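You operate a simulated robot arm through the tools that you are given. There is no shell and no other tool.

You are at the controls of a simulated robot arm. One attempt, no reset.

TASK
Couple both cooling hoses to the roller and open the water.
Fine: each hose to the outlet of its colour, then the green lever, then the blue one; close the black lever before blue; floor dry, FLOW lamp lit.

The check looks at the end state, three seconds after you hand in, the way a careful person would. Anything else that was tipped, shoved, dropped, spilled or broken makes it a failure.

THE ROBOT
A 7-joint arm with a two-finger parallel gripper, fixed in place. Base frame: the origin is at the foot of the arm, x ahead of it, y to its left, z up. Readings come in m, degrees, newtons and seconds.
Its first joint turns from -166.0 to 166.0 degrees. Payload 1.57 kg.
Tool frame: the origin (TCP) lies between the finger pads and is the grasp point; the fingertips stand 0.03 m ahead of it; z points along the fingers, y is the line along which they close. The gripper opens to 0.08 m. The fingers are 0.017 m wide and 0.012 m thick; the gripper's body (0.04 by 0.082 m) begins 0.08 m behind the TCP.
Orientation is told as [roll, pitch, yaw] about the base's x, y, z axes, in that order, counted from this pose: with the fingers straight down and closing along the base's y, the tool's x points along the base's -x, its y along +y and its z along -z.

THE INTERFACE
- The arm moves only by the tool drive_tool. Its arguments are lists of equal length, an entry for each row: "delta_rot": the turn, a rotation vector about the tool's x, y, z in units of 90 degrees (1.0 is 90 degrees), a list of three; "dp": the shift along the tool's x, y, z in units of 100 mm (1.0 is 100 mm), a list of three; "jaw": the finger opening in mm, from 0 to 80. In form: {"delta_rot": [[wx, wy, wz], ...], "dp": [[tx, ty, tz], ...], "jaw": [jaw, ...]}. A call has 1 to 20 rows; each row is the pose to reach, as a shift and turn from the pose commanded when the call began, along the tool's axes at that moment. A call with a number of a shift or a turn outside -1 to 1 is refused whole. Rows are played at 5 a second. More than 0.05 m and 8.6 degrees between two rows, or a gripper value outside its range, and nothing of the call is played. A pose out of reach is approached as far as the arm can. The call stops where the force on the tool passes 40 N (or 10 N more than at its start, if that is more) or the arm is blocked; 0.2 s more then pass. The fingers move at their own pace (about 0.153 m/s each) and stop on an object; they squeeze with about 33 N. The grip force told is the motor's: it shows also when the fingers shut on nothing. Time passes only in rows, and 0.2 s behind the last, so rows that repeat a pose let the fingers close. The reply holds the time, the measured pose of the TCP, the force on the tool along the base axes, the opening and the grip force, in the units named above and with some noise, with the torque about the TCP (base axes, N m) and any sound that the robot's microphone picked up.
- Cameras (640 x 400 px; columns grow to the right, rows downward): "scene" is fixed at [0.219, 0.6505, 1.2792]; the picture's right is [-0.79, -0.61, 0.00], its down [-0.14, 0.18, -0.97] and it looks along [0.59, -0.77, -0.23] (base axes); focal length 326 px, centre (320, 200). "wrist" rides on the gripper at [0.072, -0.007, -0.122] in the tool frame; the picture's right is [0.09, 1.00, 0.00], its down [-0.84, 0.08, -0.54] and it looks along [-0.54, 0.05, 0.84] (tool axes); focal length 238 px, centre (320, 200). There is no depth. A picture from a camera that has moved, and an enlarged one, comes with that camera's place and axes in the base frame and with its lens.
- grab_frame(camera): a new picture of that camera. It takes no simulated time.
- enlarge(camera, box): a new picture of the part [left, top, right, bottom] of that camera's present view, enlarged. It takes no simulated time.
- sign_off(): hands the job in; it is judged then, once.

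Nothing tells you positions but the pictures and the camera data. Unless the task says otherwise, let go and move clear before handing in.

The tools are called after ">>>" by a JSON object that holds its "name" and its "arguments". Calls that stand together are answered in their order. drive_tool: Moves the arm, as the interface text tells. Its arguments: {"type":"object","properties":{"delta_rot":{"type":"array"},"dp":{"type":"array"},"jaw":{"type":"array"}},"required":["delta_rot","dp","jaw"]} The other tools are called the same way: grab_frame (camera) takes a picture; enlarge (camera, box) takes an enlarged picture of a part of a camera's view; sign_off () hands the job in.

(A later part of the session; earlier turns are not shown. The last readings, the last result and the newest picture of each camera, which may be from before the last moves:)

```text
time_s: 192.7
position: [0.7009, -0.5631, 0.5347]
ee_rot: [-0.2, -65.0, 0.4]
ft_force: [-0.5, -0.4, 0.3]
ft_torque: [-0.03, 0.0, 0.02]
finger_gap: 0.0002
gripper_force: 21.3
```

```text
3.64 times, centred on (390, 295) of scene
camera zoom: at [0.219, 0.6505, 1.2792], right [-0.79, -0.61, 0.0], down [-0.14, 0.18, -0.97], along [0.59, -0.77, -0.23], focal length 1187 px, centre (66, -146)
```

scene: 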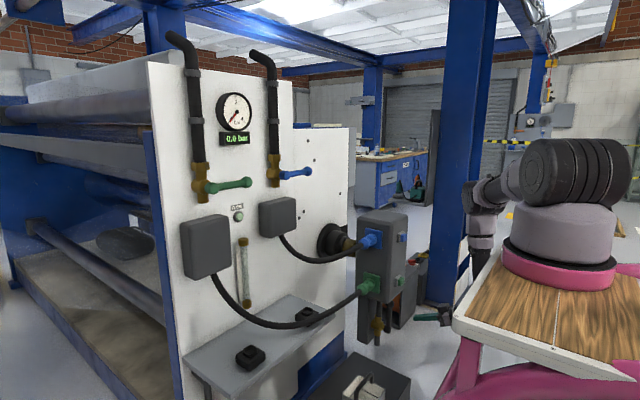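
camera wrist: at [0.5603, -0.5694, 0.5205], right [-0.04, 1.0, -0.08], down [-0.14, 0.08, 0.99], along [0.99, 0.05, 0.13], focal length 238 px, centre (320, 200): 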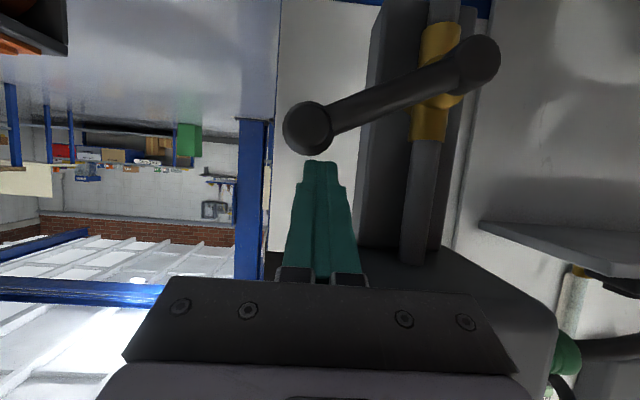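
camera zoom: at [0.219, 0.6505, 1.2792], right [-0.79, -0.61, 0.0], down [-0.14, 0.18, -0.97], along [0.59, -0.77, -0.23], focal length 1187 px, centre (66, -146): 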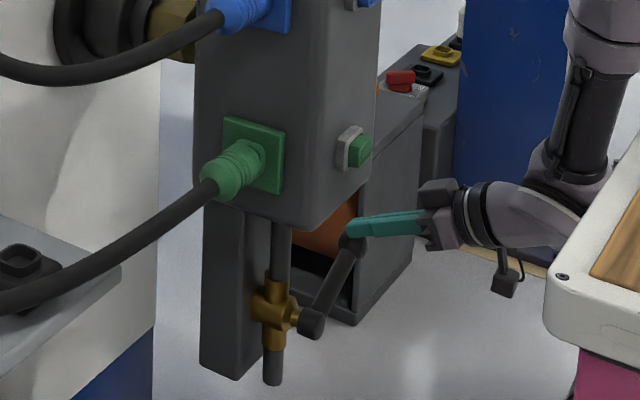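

About 68° turned. Finishing the last part by pressing down on the knob.

>>> {"name": "drive_tool", "arguments": {"delta_rot": [[0, 0, 0], [0, 0, 0], [0, 0, 0], [0, 0, 0], [0, 0, 0]], "dp": [[0.12, -0.12, 0.056], [0.242, -0.207, 0.113], [0.38, -0.27, 0.177], [0.516, -0.33, 0.241], [0.58, -0.335, 0.27]], "jaw": [0, 0, 0, 0, 0]}}

>>> {"name": "grab_frame", "arguments": {"camera": "wrist"}}

>>> {"name": "enlarge", "arguments": {"camera": "scene", "box": [330, 240, 450, 350]}}

```text
time_s: 193.9
position: [0.7016, -0.5834, 0.5224]
ee_rot: [-0.2, -65.0, 0.5]
ft_force: [-0.9, -0.3, 0.8]
ft_torque: [0.03, 0.0, -0.01]
finger_gap: 0.0
gripper_force: 21.0
out of reach, approached as far as the arm can: row 2, 3, 4, 5
```

```text
taken
camera wrist: at [0.5612, -0.5898, 0.5083], right [-0.04, 1.0, -0.09], down [-0.14, 0.08, 0.99], along [0.99, 0.05, 0.13], focal length 238 px, centre (320, 200)
```

wrist: 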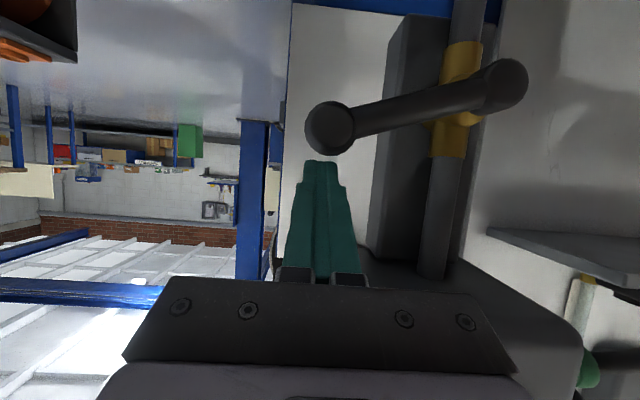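

```text
3.64 times, centred on (390, 295) of scene
camera zoom: at [0.219, 0.6505, 1.2792], right [-0.79, -0.61, 0.0], down [-0.14, 0.18, -0.97], along [0.59, -0.77, -0.23], focal length 1187 px, centre (66, -146)
```

zoom: 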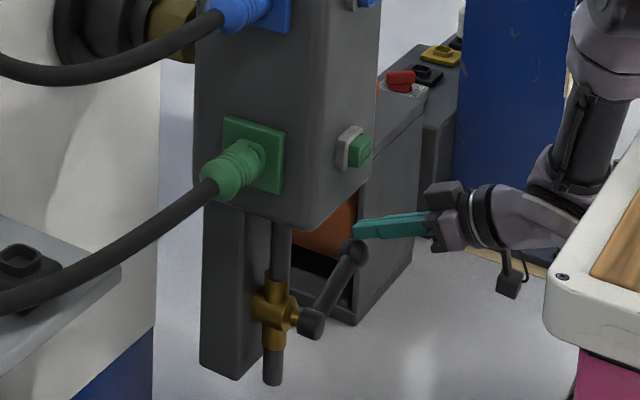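

Reach ran out with this orientation at roughly 76°. I'll lift slightly, re-aim the tool outward along the arm's direction (yaw -30°, steeper), and finish pressing the lever from above.

>>> {"name": "drive_tool", "arguments": {"delta_rot": [[0, 0, 0], [0.061, 0.033, 0.029], [0.123, 0.067, 0.057], [0.184, 0.1, 0.086], [0.246, 0.134, 0.114], [0.307, 0.167, 0.143]], "dp": [[-0.27, 0.05, -0.12], [-0.36, 0.1, -0.17], [-0.36, 0.15, -0.17], [-0.36, 0.2, -0.17], [-0.36, 0.25, -0.17], [-0.36, 0.3, -0.17]], "jaw": [0, 0, 0, 0, 0, 0]}}

>>> {"name": "grab_frame", "arguments": {"camera": "wrist"}}

>>> {"name": "enlarge", "arguments": {"camera": "scene", "box": [330, 240, 450, 350]}}

```text
time_s: 195.3
position: [0.7003, -0.5555, 0.5592]
ee_rot: [-6.3, -50.4, -25.1]
ft_force: [-1.1, 0.3, 0.0]
ft_torque: [0.05, 0.0, 0.07]
finger_gap: 0.0
gripper_force: 21.3
```

```text
taken
camera wrist: at [0.5766, -0.4898, 0.5811], right [0.44, 0.89, -0.14], down [0.17, 0.07, 0.98], along [0.88, -0.46, -0.12], focal length 238 px, centre (320, 200)
```

wrist: 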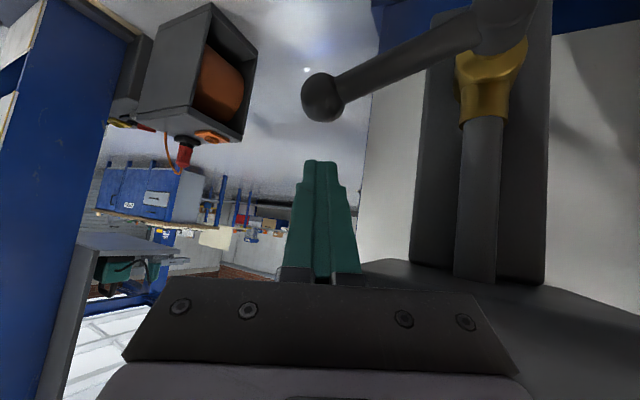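

```text
3.64 times, centred on (390, 295) of scene
camera zoom: at [0.219, 0.6505, 1.2792], right [-0.79, -0.61, 0.0], down [-0.14, 0.18, -0.97], along [0.59, -0.77, -0.23], focal length 1187 px, centre (66, -146)
```

zoom: 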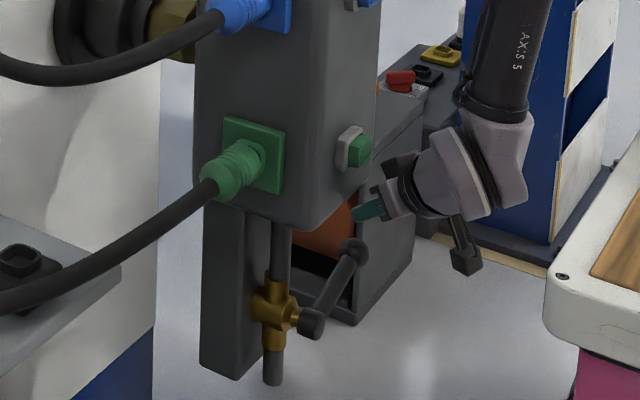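

>>> {"name": "drive_tool", "arguments": {"delta_rot": [[0, 0, 0], [0, 0, 0], [0, 0, 0], [0, 0, 0], [0, 0, 0]], "dp": [[0.042, 0.183, -0.072], [0.35, 0.211, 0.182], [0.504, 0.225, 0.308], [0.62, 0.235, 0.403], [0.697, 0.242, 0.467]], "jaw": [0, 0, 0, 0, 0]}}

>>> {"name": "grab_frame", "arguments": {"camera": "wrist"}}

>>> {"name": "enlarge", "arguments": {"camera": "scene", "box": [330, 240, 450, 350]}}

```text
time_s: 196.5
position: [0.7039, -0.5376, 0.4791]
ee_rot: [-6.4, -50.9, -24.7]
ft_force: [-23.2, 15.6, 38.4]
ft_torque: [0.32, -0.24, 0.3]
finger_gap: 0.0001
gripper_force: 21.7
stopped in row 5: the force on the tool passed its limit at 64 N (the readings are from after the stop); the commanded pose is now the measured one
```

```text
taken
camera wrist: at [0.5794, -0.4708, 0.5003], right [0.44, 0.89, -0.14], down [0.16, 0.08, 0.98], along [0.88, -0.46, -0.11], focal length 238 px, centre (320, 200)
```

wrist: 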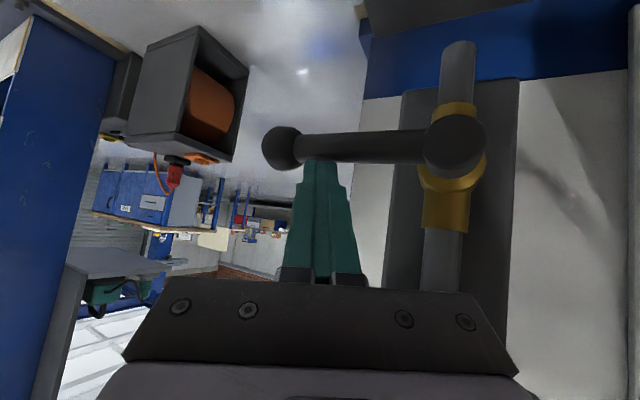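

```text
3.64 times, centred on (390, 295) of scene
camera zoom: at [0.219, 0.6505, 1.2792], right [-0.79, -0.61, 0.0], down [-0.14, 0.18, -0.97], along [0.59, -0.77, -0.23], focal length 1187 px, centre (66, -146)
```

zoom: 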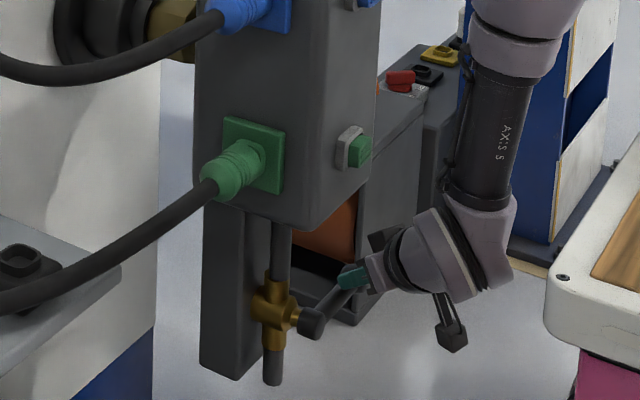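

The black lever is horizontal against its stop, so it's closed. I'm backing off and checking it stays there.

>>> {"name": "drive_tool", "arguments": {"delta_rot": [[0, 0, 0], [0, 0, 0], [0, 0, 0], [0, 0, 0]], "dp": [[-0.15, -0.05, -0.2], [-0.29, -0.19, -0.57], [-0.29, -0.19, -0.8], [-0.29, -0.19, -1.0]], "jaw": [0, 0, 0, 0]}}

>>> {"name": "enlarge", "arguments": {"camera": "scene", "box": [330, 240, 450, 350]}}

>>> {"name": "grab_frame", "arguments": {"camera": "wrist"}}

```text
time_s: 197.5
position: [0.6462, -0.5186, 0.5616]
ee_rot: [-6.3, -50.7, -24.9]
ft_force: [0.3, 0.0, 0.1]
ft_torque: [0.02, -0.02, -0.01]
finger_gap: 0.0001
gripper_force: 21.0
```

```text
3.64 times, centred on (390, 295) of scene
camera zoom: at [0.219, 0.6505, 1.2792], right [-0.79, -0.61, 0.0], down [-0.14, 0.18, -0.97], along [0.59, -0.77, -0.23], focal length 1187 px, centre (66, -146)
```

zoom: 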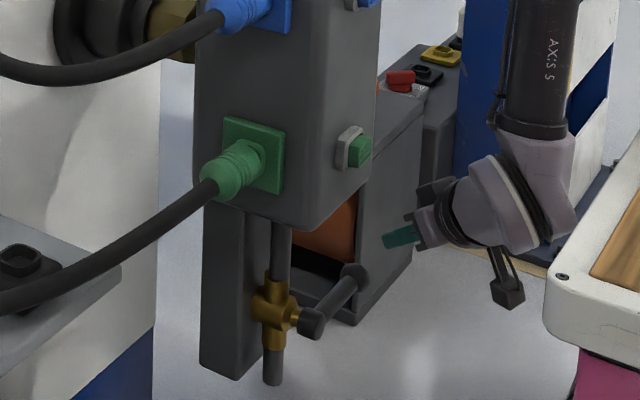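

```text
taken
camera wrist: at [0.5226, -0.4529, 0.5841], right [0.44, 0.89, -0.14], down [0.17, 0.07, 0.98], along [0.88, -0.46, -0.11], focal length 238 px, centre (320, 200)
```

wrist: 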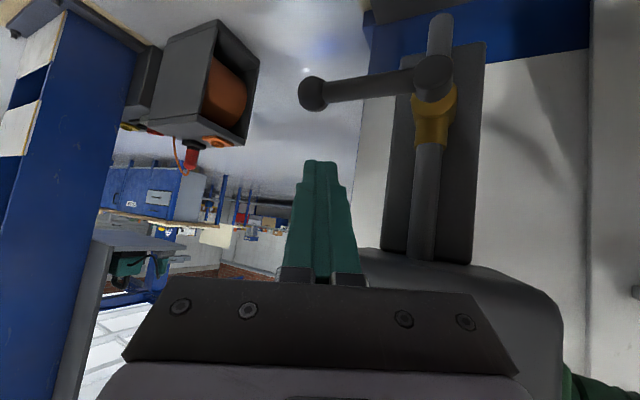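

The drain lever measures exactly horizontal, so it's closed. Next, the green supply lever on the panel. I'll rise in front of the manifold with clearance and swing back toward y ≈ 0.

>>> {"name": "drive_tool", "arguments": {"delta_rot": [[0, 0, 0], [0, 0, 0], [0, 0, 0]], "dp": [[-0.09, -0.12, -0.3], [-0.18, -0.24, -0.6], [-0.27, -0.355, -0.895]], "jaw": [0, 0, 0]}}

>>> {"name": "drive_tool", "arguments": {"delta_rot": [[0, 0, 0], [0, 0, 0], [0, 0, 0]], "dp": [[-0.15, 0.15, -0.25], [-0.3, 0.31, -0.51], [-0.454, 0.462, -0.761]], "jaw": [0, 0, 0]}}

>>> {"name": "drive_tool", "arguments": {"delta_rot": [[0, 0, 0], [0, 0, 0], [0, 0, 0]], "dp": [[-0.15, 0.15, -0.25], [-0.3, 0.31, -0.51], [-0.454, 0.462, -0.761]], "jaw": [0, 0, 0]}}

>>> {"name": "drive_tool", "arguments": {"delta_rot": [[0, 0, 0], [0, 0, 0], [0, 0, 0]], "dp": [[-0.15, 0.15, -0.25], [-0.3, 0.31, -0.51], [-0.454, 0.462, -0.761]], "jaw": [0, 0, 0]}}

>>> {"name": "drive_tool", "arguments": {"delta_rot": [[0, 0, 0], [0, 0, 0], [0, 0, 0]], "dp": [[-0.15, 0.15, -0.25], [-0.3, 0.31, -0.51], [-0.454, 0.462, -0.761]], "jaw": [0, 0, 0]}}

>>> {"name": "drive_tool", "arguments": {"delta_rot": [[0, 0, 0], [0, 0, 0], [0, 0, 0]], "dp": [[-0.15, 0.15, -0.25], [-0.3, 0.31, -0.51], [-0.454, 0.462, -0.761]], "jaw": [0, 0, 0]}}

>>> {"name": "grab_frame", "arguments": {"camera": "scene"}}

>>> {"name": "grab_frame", "arguments": {"camera": "wrist"}}

```text
time_s: 198.3
position: [0.5851, -0.5202, 0.6451]
ee_rot: [-6.5, -50.7, -24.8]
ft_force: [0.1, 0.1, 1.0]
ft_torque: [-0.01, -0.01, 0.0]
finger_gap: 0.0003
gripper_force: 21.2
```

```text
time_s: 199.1
position: [0.5848, -0.4601, 0.7232]
ee_rot: [-6.5, -50.8, -24.8]
ft_force: [-0.1, 0.4, 0.7]
ft_torque: [0.01, -0.02, 0.02]
finger_gap: 0.0
gripper_force: 21.2
```

```text
time_s: 199.9
position: [0.5834, -0.399, 0.8042]
ee_rot: [-6.4, -50.7, -24.9]
ft_force: [-0.3, -0.7, 0.0]
ft_torque: [-0.01, 0.01, 0.03]
finger_gap: 0.0001
gripper_force: 21.7
```

```text
time_s: 200.7
position: [0.5884, -0.3408, 0.879]
ee_rot: [-6.5, -50.7, -24.9]
ft_force: [0.3, -0.3, -0.3]
ft_torque: [0.04, -0.01, 0.0]
finger_gap: 0.0
gripper_force: 21.2
out of reach, approached as far as the arm can: row 3
```

```text
time_s: 201.5
position: [0.6439, -0.3002, 0.9404]
ee_rot: [-6.5, -50.7, -24.9]
ft_force: [-0.3, -0.4, -0.2]
ft_torque: [0.01, 0.02, 0.01]
finger_gap: 0.0
gripper_force: 21.5
out of reach, approached as far as the arm can: row 1, 2, 3
```

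```text
time_s: 202.3
position: [0.6761, -0.2488, 1.0164]
ee_rot: [-6.6, -50.6, -24.9]
ft_force: [0.0, -0.3, -0.2]
ft_torque: [-0.01, 0.0, 0.04]
finger_gap: 0.0001
gripper_force: 21.2
out of reach, approached as far as the arm can: row 1, 2, 3
```

```text
taken
```

scene: 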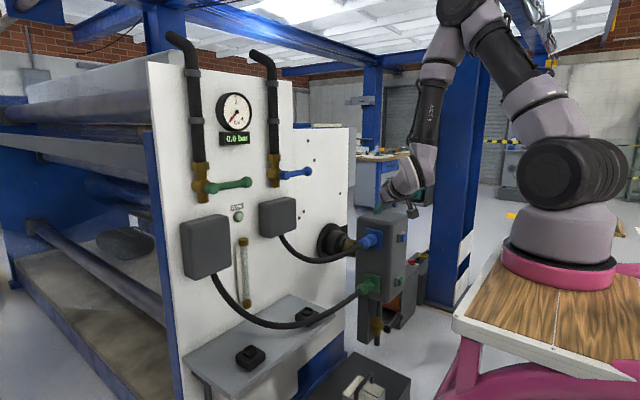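

```text
taken
camera wrist: at [0.5523, -0.1823, 1.0388], right [0.44, 0.89, -0.14], down [0.17, 0.07, 0.98], along [0.88, -0.46, -0.12], focal length 238 px, centre (320, 200)
```

wrist: 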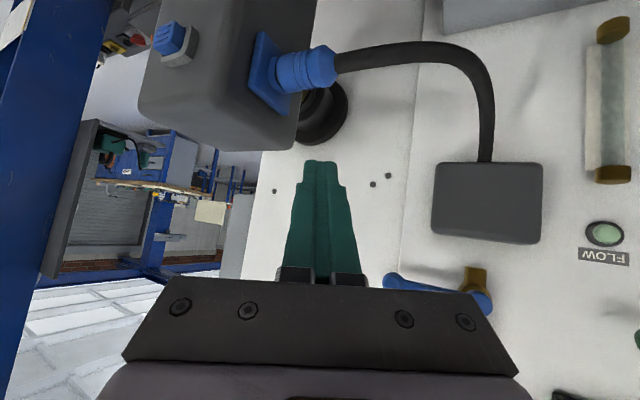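

>>> {"name": "drive_tool", "arguments": {"delta_rot": [[0, 0, 0], [0, 0, 0]], "dp": [[-0.04, 0.4, -0.03], [-0.087, 0.806, -0.064]], "jaw": [0, 0]}}

>>> {"name": "drive_tool", "arguments": {"delta_rot": [[0, 0, 0], [0, 0, 0]], "dp": [[-0.04, 0.4, -0.03], [-0.087, 0.806, -0.064]], "jaw": [0, 0]}}

>>> {"name": "drive_tool", "arguments": {"delta_rot": [[0, 0, 0], [0, 0, 0]], "dp": [[-0.04, 0.4, -0.03], [-0.087, 0.806, -0.064]], "jaw": [0, 0]}}

>>> {"name": "drive_tool", "arguments": {"delta_rot": [[-0.054, -0.055, -0.017], [-0.108, -0.11, -0.034], [-0.162, -0.166, -0.05], [-0.216, -0.221, -0.067], [-0.27, -0.276, -0.084], [-0.324, -0.331, -0.101]], "dp": [[0, 0, 0], [0, 0, 0], [0, 0, 0], [0, 0, 0], [0, 0, 0], [0, 0, 0]], "jaw": [0, 0, 0, 0, 0, 0]}}

>>> {"name": "grab_frame", "arguments": {"camera": "wrist"}}

>>> {"name": "grab_frame", "arguments": {"camera": "scene"}}

```text
time_s: 202.9
position: [0.7176, -0.1748, 1.0236]
ee_rot: [-6.4, -50.8, -24.9]
ft_force: [-0.1, -0.1, -0.5]
ft_torque: [0.04, -0.01, 0.04]
finger_gap: 0.0
gripper_force: 21.5
```

```text
time_s: 203.5
position: [0.7578, -0.1064, 1.026]
ee_rot: [-6.4, -50.8, -25.0]
ft_force: [-0.3, -0.4, -0.2]
ft_torque: [0.01, -0.01, 0.06]
finger_gap: 0.0001
gripper_force: 21.5
```

```text
time_s: 204.1
position: [0.7964, -0.0357, 1.0316]
ee_rot: [-6.5, -50.7, -25.0]
ft_force: [-0.6, 0.4, -0.3]
ft_torque: [0.08, 0.01, 0.01]
finger_gap: 0.0
gripper_force: 21.7
```

```text
time_s: 205.5
position: [0.7978, -0.0344, 1.0351]
ee_rot: [-1.4, -80.2, 1.6]
ft_force: [-0.6, 0.1, 0.2]
ft_torque: [-0.01, 0.05, -0.02]
finger_gap: 0.0001
gripper_force: 20.8
```

```text
taken
camera wrist: at [0.6652, -0.0412, 0.9842], right [-0.02, 1.0, -0.09], down [-0.39, 0.08, 0.92], along [0.92, 0.06, 0.39], focal length 238 px, centre (320, 200)
```

wrist: 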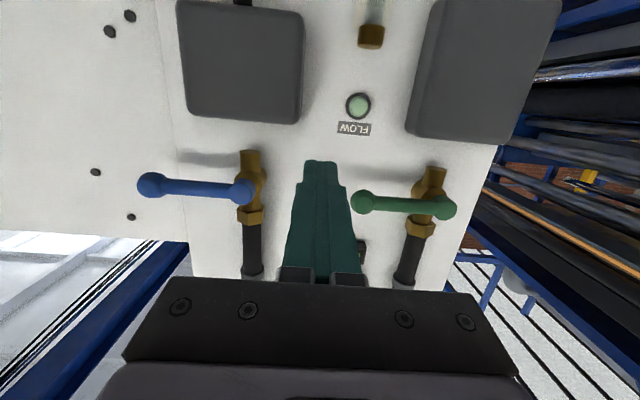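

```text
taken
```

scene: 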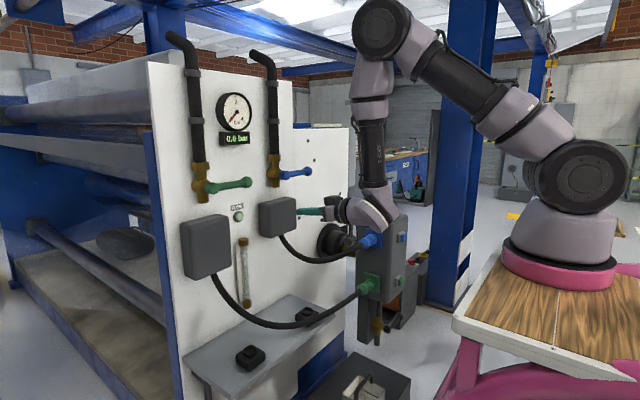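

I'm positioned in front of the panel with both levers visible. By analogy with the black valve (closed = -y, open = up), I'll slide the finger under the green knob and lift gently.

>>> {"name": "drive_tool", "arguments": {"delta_rot": [[0, 0, 0], [0, 0, 0], [0, 0, 0]], "dp": [[-0.13, 0.26, -0.02], [-0.26, 0.53, -0.05], [-0.394, 0.79, -0.07]], "jaw": [0, 0, 0]}}

>>> {"name": "drive_tool", "arguments": {"delta_rot": [[0, 0, 0], [0, 0, 0]], "dp": [[-0.07, 0, 0.36], [-0.148, 0, 0.72]], "jaw": [0, 0]}}

>>> {"name": "grab_frame", "arguments": {"camera": "wrist"}}

>>> {"name": "enlarge", "arguments": {"camera": "scene", "box": [170, 130, 350, 250]}}

```text
time_s: 206.3
position: [0.7979, 0.0419, 1.0765]
ee_rot: [-1.4, -80.3, 1.4]
ft_force: [0.0, -0.3, 0.1]
ft_torque: [-0.02, -0.04, 0.02]
finger_gap: 0.0
gripper_force: 21.4
```

```text
time_s: 206.9
position: [0.8693, 0.0418, 1.0771]
ee_rot: [-1.6, -80.2, 1.6]
ft_force: [-0.5, 0.6, 0.4]
ft_torque: [0.04, 0.0, 0.0]
finger_gap: 0.0002
gripper_force: 21.3
```

```text
taken
camera wrist: at [0.7379, 0.0357, 1.0273], right [-0.02, 1.0, -0.1], down [-0.39, 0.08, 0.92], along [0.92, 0.05, 0.39], focal length 238 px, centre (320, 200)
```

wrist: 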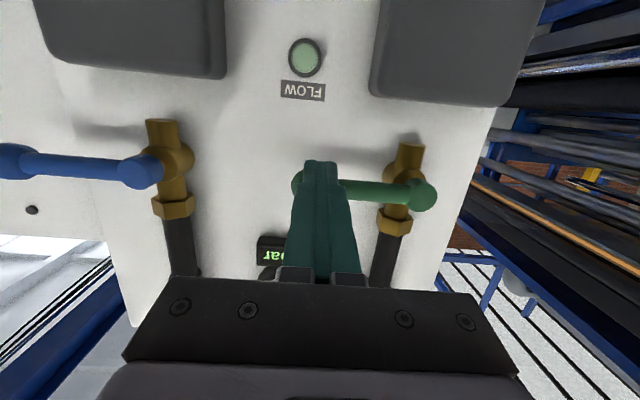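

```text
3.33 times, centred on (260, 190) of scene
camera zoom: at [0.219, 0.6505, 1.2792], right [-0.79, -0.61, 0.0], down [-0.14, 0.18, -0.97], along [0.59, -0.77, -0.23], focal length 1088 px, centre (520, 233)
```

zoom: 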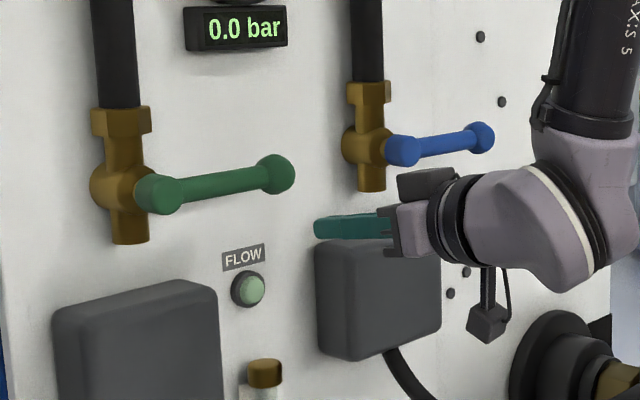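

>>> {"name": "drive_tool", "arguments": {"delta_rot": [[0, 0, 0], [0, 0, 0], [0, 0, 0]], "dp": [[-0.05, 0.02, 0.25], [-0.09, 0.03, 0.5], [-0.13, 0.03, 0.74]], "jaw": [0, 0, 0]}}

>>> {"name": "drive_tool", "arguments": {"delta_rot": [[0, 0, 0], [0, 0, 0], [0, 0, 0], [0, 0, 0]], "dp": [[-0.1, 0, -0.017], [-0.2, 0, -0.035], [-0.29, 0, -0.05], [-0.37, 0, -0.065]], "jaw": [0, 0, 0, 0]}}

>>> {"name": "enlarge", "arguments": {"camera": "scene", "box": [170, 110, 350, 230]}}

>>> {"name": "grab_frame", "arguments": {"camera": "wrist"}}

```text
time_s: 207.7
position: [0.9475, 0.0462, 1.0801]
ee_rot: [-1.7, -80.2, 1.7]
ft_force: [0.3, 0.6, 0.0]
ft_torque: [0.0, 0.01, -0.02]
finger_gap: 0.0
gripper_force: 21.2
```

```text
time_s: 208.7
position: [0.9467, 0.0484, 1.1137]
ee_rot: [-1.5, -80.3, 1.6]
ft_force: [-1.6, 0.1, -1.4]
ft_torque: [-0.01, 0.01, -0.01]
finger_gap: 0.0
gripper_force: 21.5
```

```text
3.33 times, centred on (260, 170) of scene
camera zoom: at [0.219, 0.6505, 1.2792], right [-0.79, -0.61, 0.0], down [-0.14, 0.18, -0.97], along [0.59, -0.77, -0.23], focal length 1088 px, centre (520, 300)
```

zoom: 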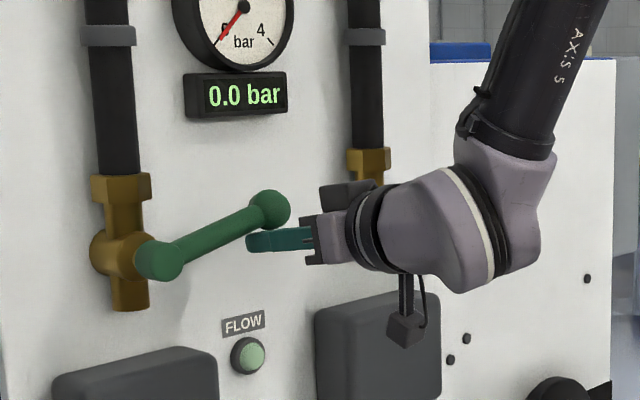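

```text
taken
camera wrist: at [0.8158, 0.0419, 1.064], right [-0.02, 1.0, -0.1], down [-0.39, 0.08, 0.92], along [0.92, 0.05, 0.39], focal length 238 px, centre (320, 200)
```

wrist: 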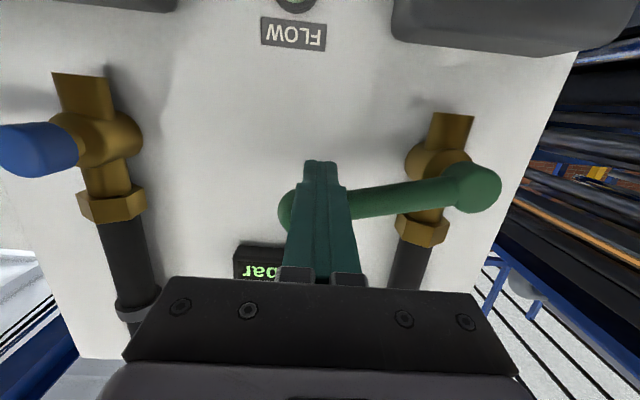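

The green lever lifts freely. Following its arc up to vertical.

>>> {"name": "drive_tool", "arguments": {"delta_rot": [[0, 0, 0], [0, 0, 0], [0, 0, 0], [0, 0, 0], [0, 0, 0], [0, 0, 0]], "dp": [[-0.17, -0.02, -0.03], [-0.345, -0.03, -0.061], [-0.49, 0.01, -0.086], [-0.63, 0.067, -0.111], [-0.76, 0.16, -0.134], [-0.877, 0.27, -0.155]], "jaw": [0, 0, 0, 0, 0, 0]}}

>>> {"name": "enlarge", "arguments": {"camera": "scene", "box": [170, 90, 350, 210]}}

>>> {"name": "grab_frame", "arguments": {"camera": "wrist"}}

```text
time_s: 210.1
position: [0.9464, 0.0739, 1.2034]
ee_rot: [-1.8, -80.3, 1.8]
ft_force: [0.2, 0.4, -1.1]
ft_torque: [-0.03, 0.02, 0.0]
finger_gap: 0.0
gripper_force: 21.5
```

```text
3.33 times, centred on (260, 150) of scene
camera zoom: at [0.219, 0.6505, 1.2792], right [-0.79, -0.61, 0.0], down [-0.14, 0.18, -0.97], along [0.59, -0.77, -0.23], focal length 1088 px, centre (520, 367)
```

zoom: 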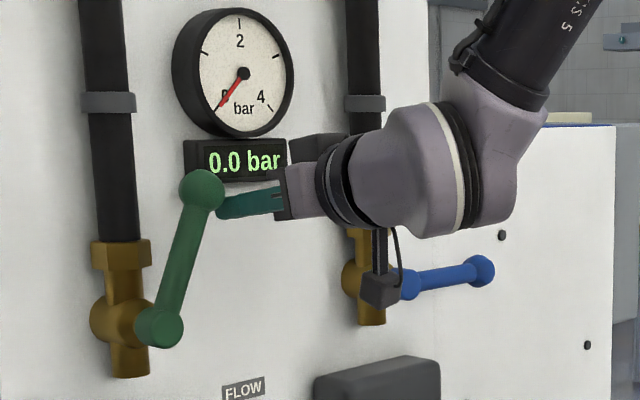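

```text
taken
camera wrist: at [0.8149, 0.0683, 1.1528], right [-0.02, 1.0, -0.1], down [-0.39, 0.08, 0.92], along [0.92, 0.05, 0.39], focal length 238 px, centre (320, 200)
```

wrist: 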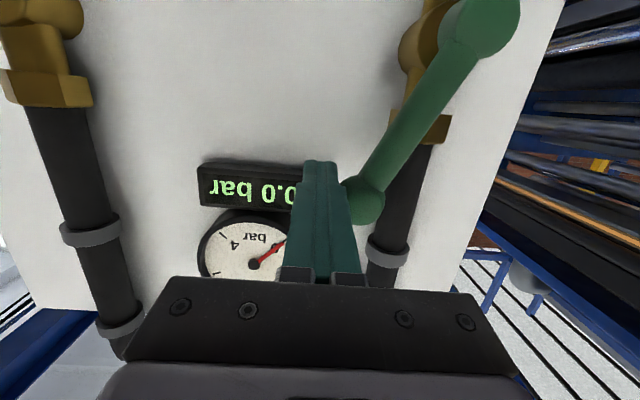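

>>> {"name": "drive_tool", "arguments": {"delta_rot": [[0, 0, 0], [0, 0, 0], [0, 0, 0], [0, 0, 0], [0, 0, 0], [0, 0, 0]], "dp": [[-0.09, 0.13, -0.015], [-0.177, 0.26, -0.031], [-0.24, 0.39, -0.04], [-0.286, 0.526, -0.05], [-0.286, 0.58, -0.05], [-0.286, 0.62, -0.05]], "jaw": [0, 0, 0, 0, 0, 0]}}

>>> {"name": "enlarge", "arguments": {"camera": "scene", "box": [170, 90, 350, 210]}}

>>> {"name": "grab_frame", "arguments": {"camera": "wrist"}}

```text
time_s: 211.5
position: [0.9468, 0.122, 1.23]
ee_rot: [-2.3, -80.1, 1.3]
ft_force: [-9.0, -17.0, 1.1]
ft_torque: [-0.08, -0.01, -0.2]
finger_gap: 0.0
gripper_force: 21.6
stopped in row 6: the force on the tool passed its limit at 44 N (the readings are from after the stop); the commanded pose is now the measured one
```

```text
3.33 times, centred on (260, 150) of scene
camera zoom: at [0.219, 0.6505, 1.2792], right [-0.79, -0.61, 0.0], down [-0.14, 0.18, -0.97], along [0.59, -0.77, -0.23], focal length 1088 px, centre (520, 367)
```

zoom: 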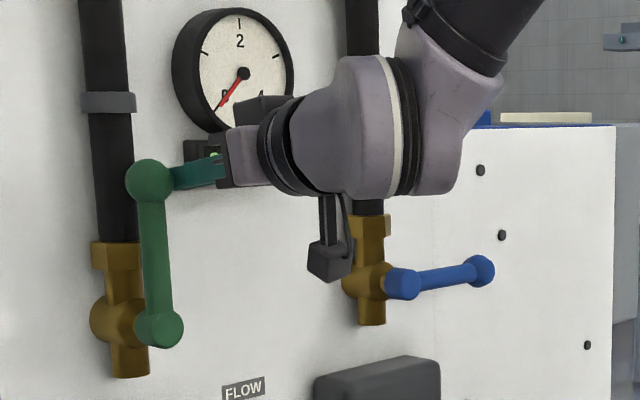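

```text
taken
camera wrist: at [0.8154, 0.1183, 1.1797], right [0.0, 1.0, -0.1], down [-0.39, 0.09, 0.92], along [0.92, 0.04, 0.39], focal length 238 px, centre (320, 200)
```

wrist: 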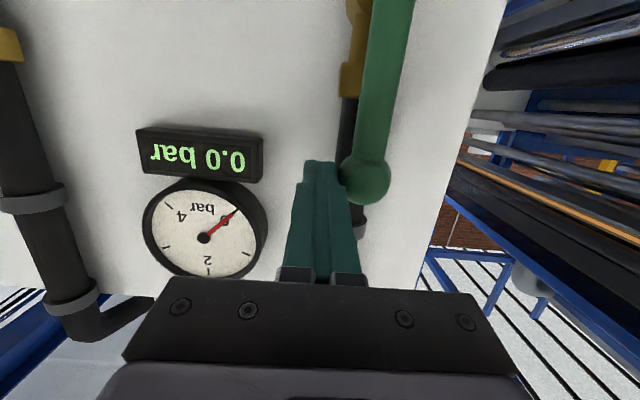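

The green lever is vertical at its stop. I'll back the finger off and look at the gauge, couplings and floor before touching blue.

>>> {"name": "drive_tool", "arguments": {"delta_rot": [[0, 0, 0], [0, 0, 0], [0, 0, 0], [0, 0, 0]], "dp": [[0, -0.2, 0], [0, -0.4, -0.2], [0.05, -0.5, -0.6], [0.1, -0.6, -0.95]], "jaw": [0, 0, 0, 0]}}

>>> {"name": "grab_frame", "arguments": {"camera": "scene"}}

>>> {"name": "grab_frame", "arguments": {"camera": "wrist"}}

>>> {"name": "enlarge", "arguments": {"camera": "scene", "box": [310, 200, 470, 400]}}

```text
time_s: 212.5
position: [0.8493, 0.0661, 1.2359]
ee_rot: [-2.1, -80.0, 1.6]
ft_force: [0.2, -0.1, -0.6]
ft_torque: [0.02, -0.01, -0.02]
finger_gap: 0.0
gripper_force: 21.7
```

```text
taken
```

scene: 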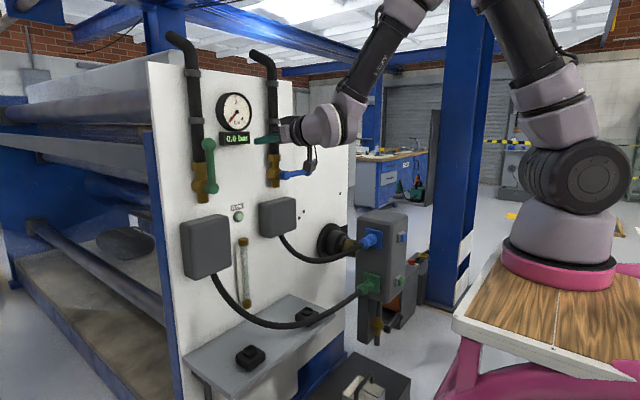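

```text
taken
camera wrist: at [0.7171, 0.0613, 1.1866], right [-0.01, 1.0, -0.1], down [-0.39, 0.09, 0.92], along [0.92, 0.04, 0.39], focal length 238 px, centre (320, 200)
```

wrist: 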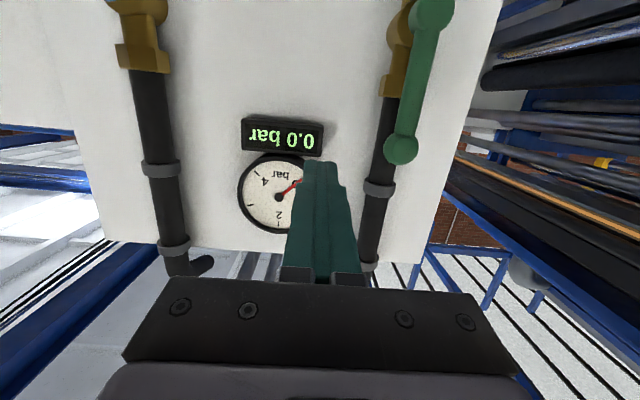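

```text
2.00 times, centred on (390, 300) of scene
camera zoom: at [0.219, 0.6505, 1.2792], right [-0.79, -0.61, 0.0], down [-0.14, 0.18, -0.97], along [0.59, -0.77, -0.23], focal length 653 px, centre (180, 0)
```

zoom: 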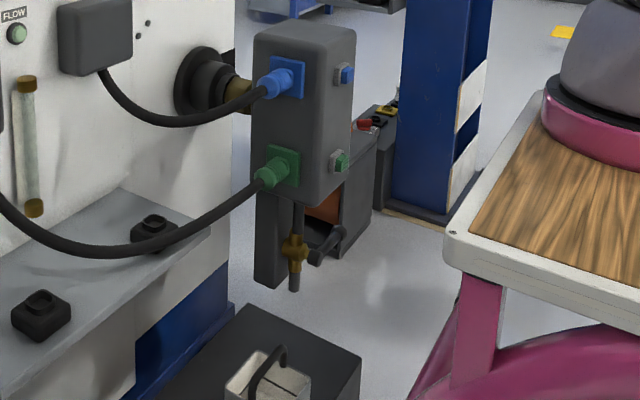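

Green stays open, both couplings are dry, and the drain is closed. The gauge is at 0.0, as expected before blue. Now moving below the blue lever's knob.

>>> {"name": "drive_tool", "arguments": {"delta_rot": [[0, 0, 0], [0, 0, 0], [0, 0, 0]], "dp": [[0.27, -0.3, -0.02], [0.55, -0.6, -0.04], [0.823, -0.9, -0.058]], "jaw": [0, 0, 0]}}

>>> {"name": "drive_tool", "arguments": {"delta_rot": [[0, 0, 0], [0, 0, 0], [0, 0, 0]], "dp": [[0.26, -0.33, 0.05], [0.53, -0.67, 0.09], [0.788, -1.0, 0.139]], "jaw": [0, 0, 0]}}

>>> {"name": "drive_tool", "arguments": {"delta_rot": [[0, 0, 0], [0, 0, 0], [0, 0, 0]], "dp": [[0, -0.33, 0], [0, -0.67, 0], [0, -1.0, 0]], "jaw": [0, 0, 0]}}

>>> {"name": "grab_frame", "arguments": {"camera": "wrist"}}

>>> {"name": "grab_frame", "arguments": {"camera": "scene"}}

```text
time_s: 213.3
position: [0.8322, -0.0227, 1.1578]
ee_rot: [-2.2, -80.1, 1.6]
ft_force: [-0.8, -0.1, 0.7]
ft_torque: [0.0, 0.02, -0.01]
finger_gap: 0.0
gripper_force: 21.8
```

```text
time_s: 214.1
position: [0.8339, -0.1253, 1.0777]
ee_rot: [-2.2, -80.1, 1.8]
ft_force: [0.0, 0.7, 0.3]
ft_torque: [-0.01, 0.0, -0.03]
finger_gap: 0.0
gripper_force: 22.0
```

```text
time_s: 214.9
position: [0.8283, -0.2242, 1.0734]
ee_rot: [-2.1, -80.1, 1.6]
ft_force: [0.3, 0.3, 0.1]
ft_torque: [0.01, 0.02, -0.06]
finger_gap: 0.0
gripper_force: 21.3
```

```text
taken
camera wrist: at [0.6962, -0.2287, 1.0246], right [-0.01, 1.0, -0.1], down [-0.39, 0.09, 0.92], along [0.92, 0.04, 0.39], focal length 238 px, centre (320, 200)
```

wrist: 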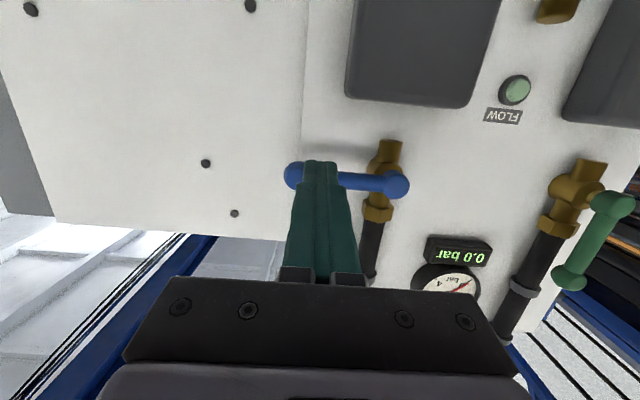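

```text
taken
```

scene: 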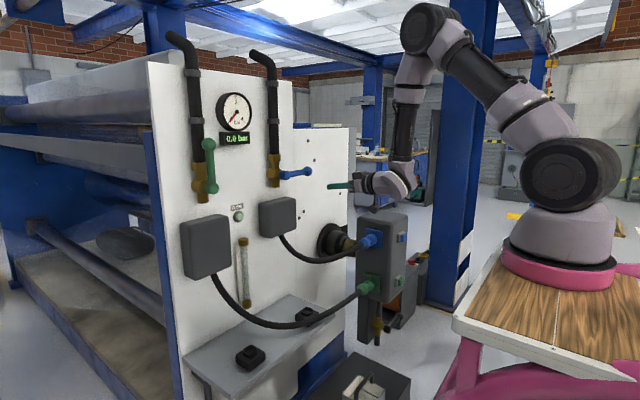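

>>> {"name": "drive_tool", "arguments": {"delta_rot": [[0, 0, 0], [0, 0, 0]], "dp": [[-0.065, -0.03, 0.28], [-0.13, -0.07, 0.566]], "jaw": [0, 0]}}

>>> {"name": "drive_tool", "arguments": {"delta_rot": [[0, 0, 0], [0, 0, 0]], "dp": [[-0.065, -0.03, 0.28], [-0.13, -0.07, 0.566]], "jaw": [0, 0]}}

>>> {"name": "enlarge", "arguments": {"camera": "scene", "box": [220, 110, 400, 230]}}

>>> {"name": "grab_frame", "arguments": {"camera": "wrist"}}

```text
time_s: 215.5
position: [0.8865, -0.2302, 1.0799]
ee_rot: [-2.3, -80.0, 1.7]
ft_force: [0.7, -0.6, -0.1]
ft_torque: [0.02, 0.01, 0.0]
finger_gap: 0.0001
gripper_force: 21.1
```

```text
time_s: 216.1
position: [0.9459, -0.239, 1.0843]
ee_rot: [-2.3, -80.1, 1.7]
ft_force: [0.3, 0.7, 0.2]
ft_torque: [-0.03, 0.0, 0.03]
finger_gap: 0.0001
gripper_force: 21.1
```

```text
3.33 times, centred on (310, 170) of scene
camera zoom: at [0.219, 0.6505, 1.2792], right [-0.79, -0.61, 0.0], down [-0.14, 0.18, -0.97], along [0.59, -0.77, -0.23], focal length 1088 px, centre (353, 300)
```

zoom: 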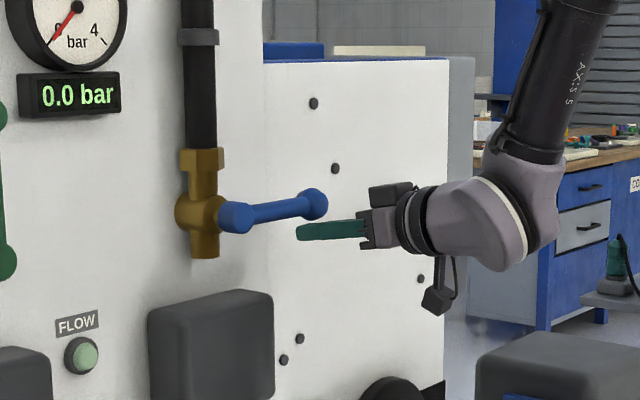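

```text
taken
camera wrist: at [0.8137, -0.2431, 1.034], right [-0.01, 1.0, -0.1], down [-0.39, 0.09, 0.92], along [0.92, 0.04, 0.39], focal length 238 px, centre (320, 200)
```

wrist: 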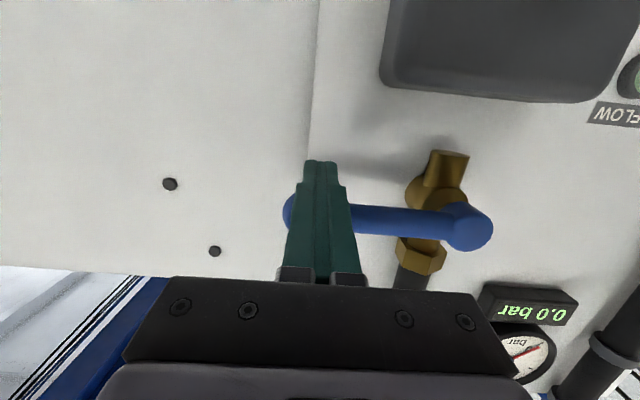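

In position under the blue knob. Lifting along its arc.

>>> {"name": "drive_tool", "arguments": {"delta_rot": [[0, 0, 0], [0, 0, 0], [0, 0, 0], [0, 0, 0], [0, 0, 0], [0, 0, 0]], "dp": [[-0.15, 0, -0.026], [-0.3, -0.02, -0.053], [-0.46, -0.04, -0.081], [-0.62, -0.05, -0.11], [-0.77, 0, -0.136], [-0.9, 0.06, -0.16]], "jaw": [0, 0, 0, 0, 0, 0]}}

>>> {"name": "enlarge", "arguments": {"camera": "scene", "box": [200, 80, 380, 200]}}

>>> {"name": "grab_frame", "arguments": {"camera": "wrist"}}

```text
time_s: 217.5
position: [0.9447, -0.2324, 1.1756]
ee_rot: [-2.2, -80.2, 1.6]
ft_force: [-0.7, -0.9, -0.1]
ft_torque: [-0.02, 0.01, 0.02]
finger_gap: 0.0
gripper_force: 21.1
```

```text
3.33 times, centred on (290, 140) of scene
camera zoom: at [0.219, 0.6505, 1.2792], right [-0.79, -0.61, 0.0], down [-0.14, 0.18, -0.97], along [0.59, -0.77, -0.23], focal length 1088 px, centre (420, 400)
```

zoom: 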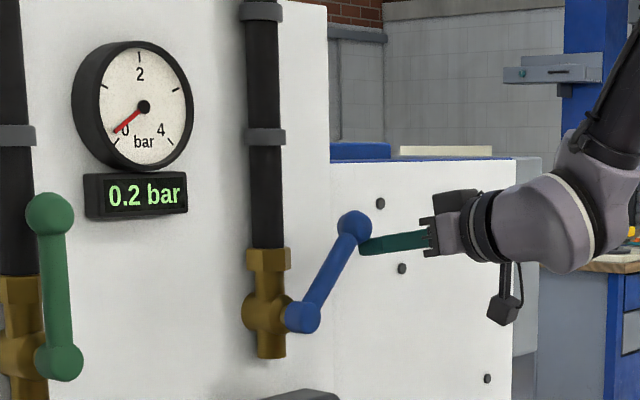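

```text
taken
camera wrist: at [0.8125, -0.2364, 1.1262], right [-0.01, 1.0, -0.1], down [-0.39, 0.09, 0.92], along [0.92, 0.04, 0.39], focal length 238 px, centre (320, 200)
```

wrist: 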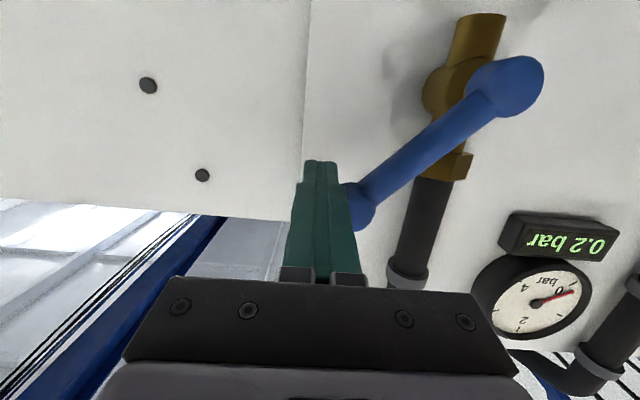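

Pressure is rising at 0.2 bar. Completing the blue lever's turn.

>>> {"name": "drive_tool", "arguments": {"delta_rot": [[0, 0, 0], [0, 0, 0], [0, 0, 0], [0, 0, 0], [0, 0, 0], [0, 0, 0], [0, 0, 0], [0, 0, 0]], "dp": [[-0.12, 0.09, -0.02], [-0.246, 0.19, -0.044], [-0.34, 0.32, -0.06], [-0.428, 0.45, -0.076], [-0.49, 0.59, -0.087], [-0.54, 0.69, -0.096], [-0.54, 0.73, -0.096], [-0.54, 0.76, -0.096]], "jaw": [0, 0, 0, 0, 0, 0, 0, 0]}}

>>> {"name": "enlarge", "arguments": {"camera": "scene", "box": [200, 80, 380, 200]}}

>>> {"name": "grab_frame", "arguments": {"camera": "wrist"}}

```text
time_s: 219.3
position: [0.9454, -0.1578, 1.2299]
ee_rot: [-2.0, -80.1, 1.1]
ft_force: [-5.4, -9.9, 1.9]
ft_torque: [-0.05, 0.01, -0.13]
finger_gap: 0.0
gripper_force: 21.9
```

```text
3.33 times, centred on (290, 140) of scene
camera zoom: at [0.219, 0.6505, 1.2792], right [-0.79, -0.61, 0.0], down [-0.14, 0.18, -0.97], along [0.59, -0.77, -0.23], focal length 1088 px, centre (420, 400)
```

zoom: 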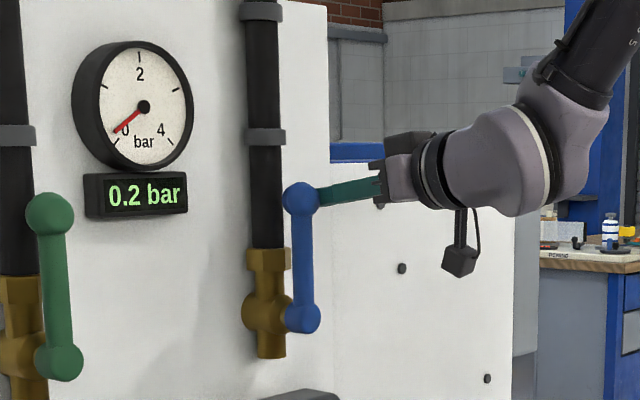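

```text
taken
camera wrist: at [0.813, -0.1621, 1.1803], right [0.0, 1.0, -0.1], down [-0.39, 0.09, 0.92], along [0.92, 0.04, 0.39], focal length 238 px, centre (320, 200)
```

wrist: 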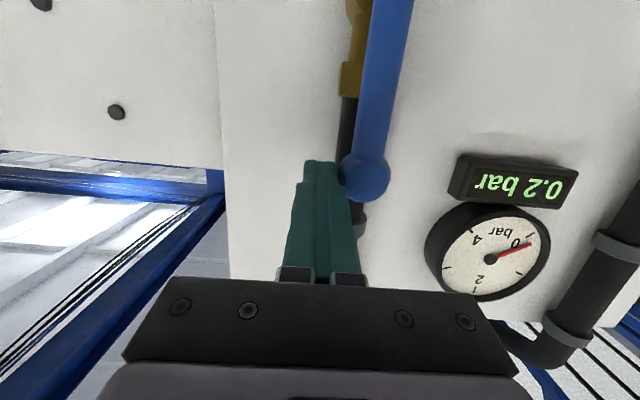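

Blue is vertical. I'll back off and check the FLOW lamp, the gauge and the floor.

>>> {"name": "drive_tool", "arguments": {"delta_rot": [[0, 0, 0], [0, 0, 0], [0, 0, 0], [0, 0, 0], [0, 0, 0]], "dp": [[0, -0.2, 0], [0, -0.45, -0.2], [0.05, -0.5, -0.6], [0.1, -0.5, -0.95], [0.1, -0.5, -0.95]], "jaw": [0, 0, 0, 0, 0]}}

>>> {"name": "grab_frame", "arguments": {"camera": "scene"}}

>>> {"name": "enlarge", "arguments": {"camera": "scene", "box": [170, 80, 350, 230]}}

>>> {"name": "enlarge", "arguments": {"camera": "scene", "box": [310, 200, 470, 400]}}

```text
time_s: 220.5
position: [0.8487, -0.2054, 1.2362]
ee_rot: [-2.2, -80.0, 1.6]
ft_force: [-0.6, -0.6, 0.3]
ft_torque: [0.02, -0.02, 0.03]
finger_gap: 0.0001
gripper_force: 21.1
```

```text
taken
```

scene: 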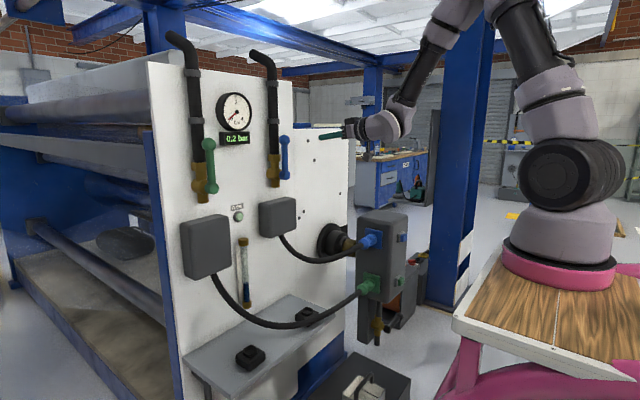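

```text
2.67 times, centred on (260, 155) of scene
camera zoom: at [0.219, 0.6505, 1.2792], right [-0.79, -0.61, 0.0], down [-0.14, 0.18, -0.97], along [0.59, -0.77, -0.23], focal length 870 px, centre (480, 320)
```

zoom: 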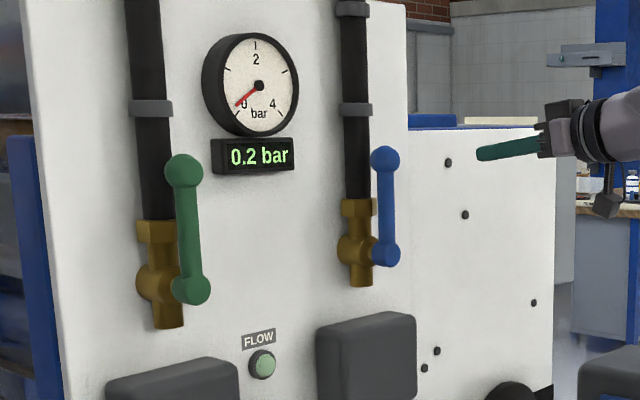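

```text
2.00 times, centred on (390, 300) of scene
camera zoom: at [0.219, 0.6505, 1.2792], right [-0.79, -0.61, 0.0], down [-0.14, 0.18, -0.97], along [0.59, -0.77, -0.23], focal length 653 px, centre (180, 0)
```

zoom: 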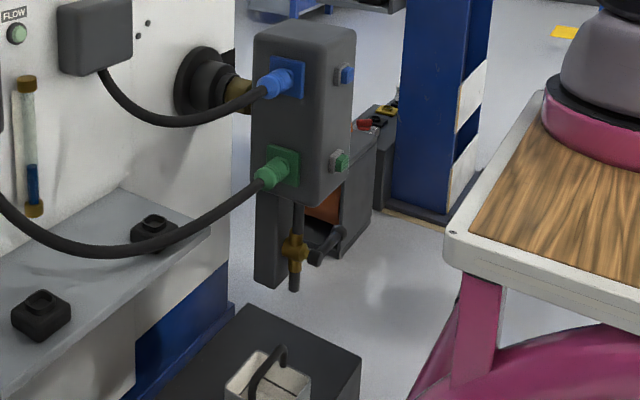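

Water is rising in the sight glass (blue column) and there are no leaks. The lamp isn't lit yet, so the circuit is still filling. I'll wait with the arm still.

>>> {"name": "drive_tool", "arguments": {"delta_rot": [[0, 0, 0], [0, 0, 0], [0, 0, 0], [0, 0, 0], [0, 0, 0], [0, 0, 0], [0, 0, 0], [0, 0, 0], [0, 0, 0], [0, 0, 0], [0, 0, 0], [0, 0, 0], [0, 0, 0], [0, 0, 0], [0, 0, 0], [0, 0, 0], [0, 0, 0], [0, 0, 0], [0, 0, 0], [0, 0, 0]], "dp": [[0, 0, 0], [0, 0, 0], [0, 0, 0], [0, 0, 0], [0, 0, 0], [0, 0, 0], [0, 0, 0], [0, 0, 0], [0, 0, 0], [0, 0, 0], [0, 0, 0], [0, 0, 0], [0, 0, 0], [0, 0, 0], [0, 0, 0], [0, 0, 0], [0, 0, 0], [0, 0, 0], [0, 0, 0], [0, 0, 0]], "jaw": [0, 0, 0, 0, 0, 0, 0, 0, 0, 0, 0, 0, 0, 0, 0, 0, 0, 0, 0, 0]}}

>>> {"name": "enlarge", "arguments": {"camera": "scene", "box": [170, 80, 350, 320]}}

>>> {"name": "enlarge", "arguments": {"camera": "scene", "box": [310, 200, 470, 400]}}

```text
time_s: 224.7
position: [0.8496, -0.2064, 1.2369]
ee_rot: [-2.2, -80.1, 1.7]
ft_force: [-0.3, 0.2, -0.3]
ft_torque: [0.0, -0.03, 0.03]
finger_gap: 0.0
gripper_force: 20.9
```

```text
1.67 times, centred on (260, 200) of scene
camera zoom: at [0.219, 0.6505, 1.2792], right [-0.79, -0.61, 0.0], down [-0.14, 0.18, -0.97], along [0.59, -0.77, -0.23], focal length 544 px, centre (420, 200)
```

zoom: 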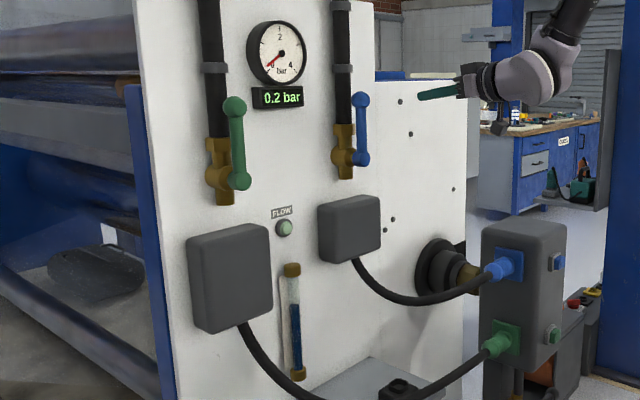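

```text
2.00 times, centred on (390, 300) of scene
camera zoom: at [0.219, 0.6505, 1.2792], right [-0.79, -0.61, 0.0], down [-0.14, 0.18, -0.97], along [0.59, -0.77, -0.23], focal length 653 px, centre (180, 0)
```

zoom: 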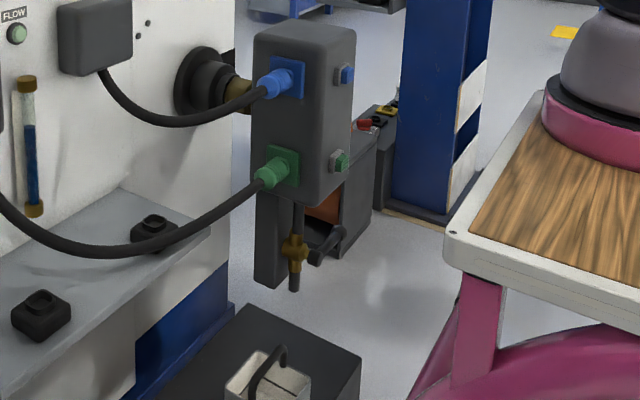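

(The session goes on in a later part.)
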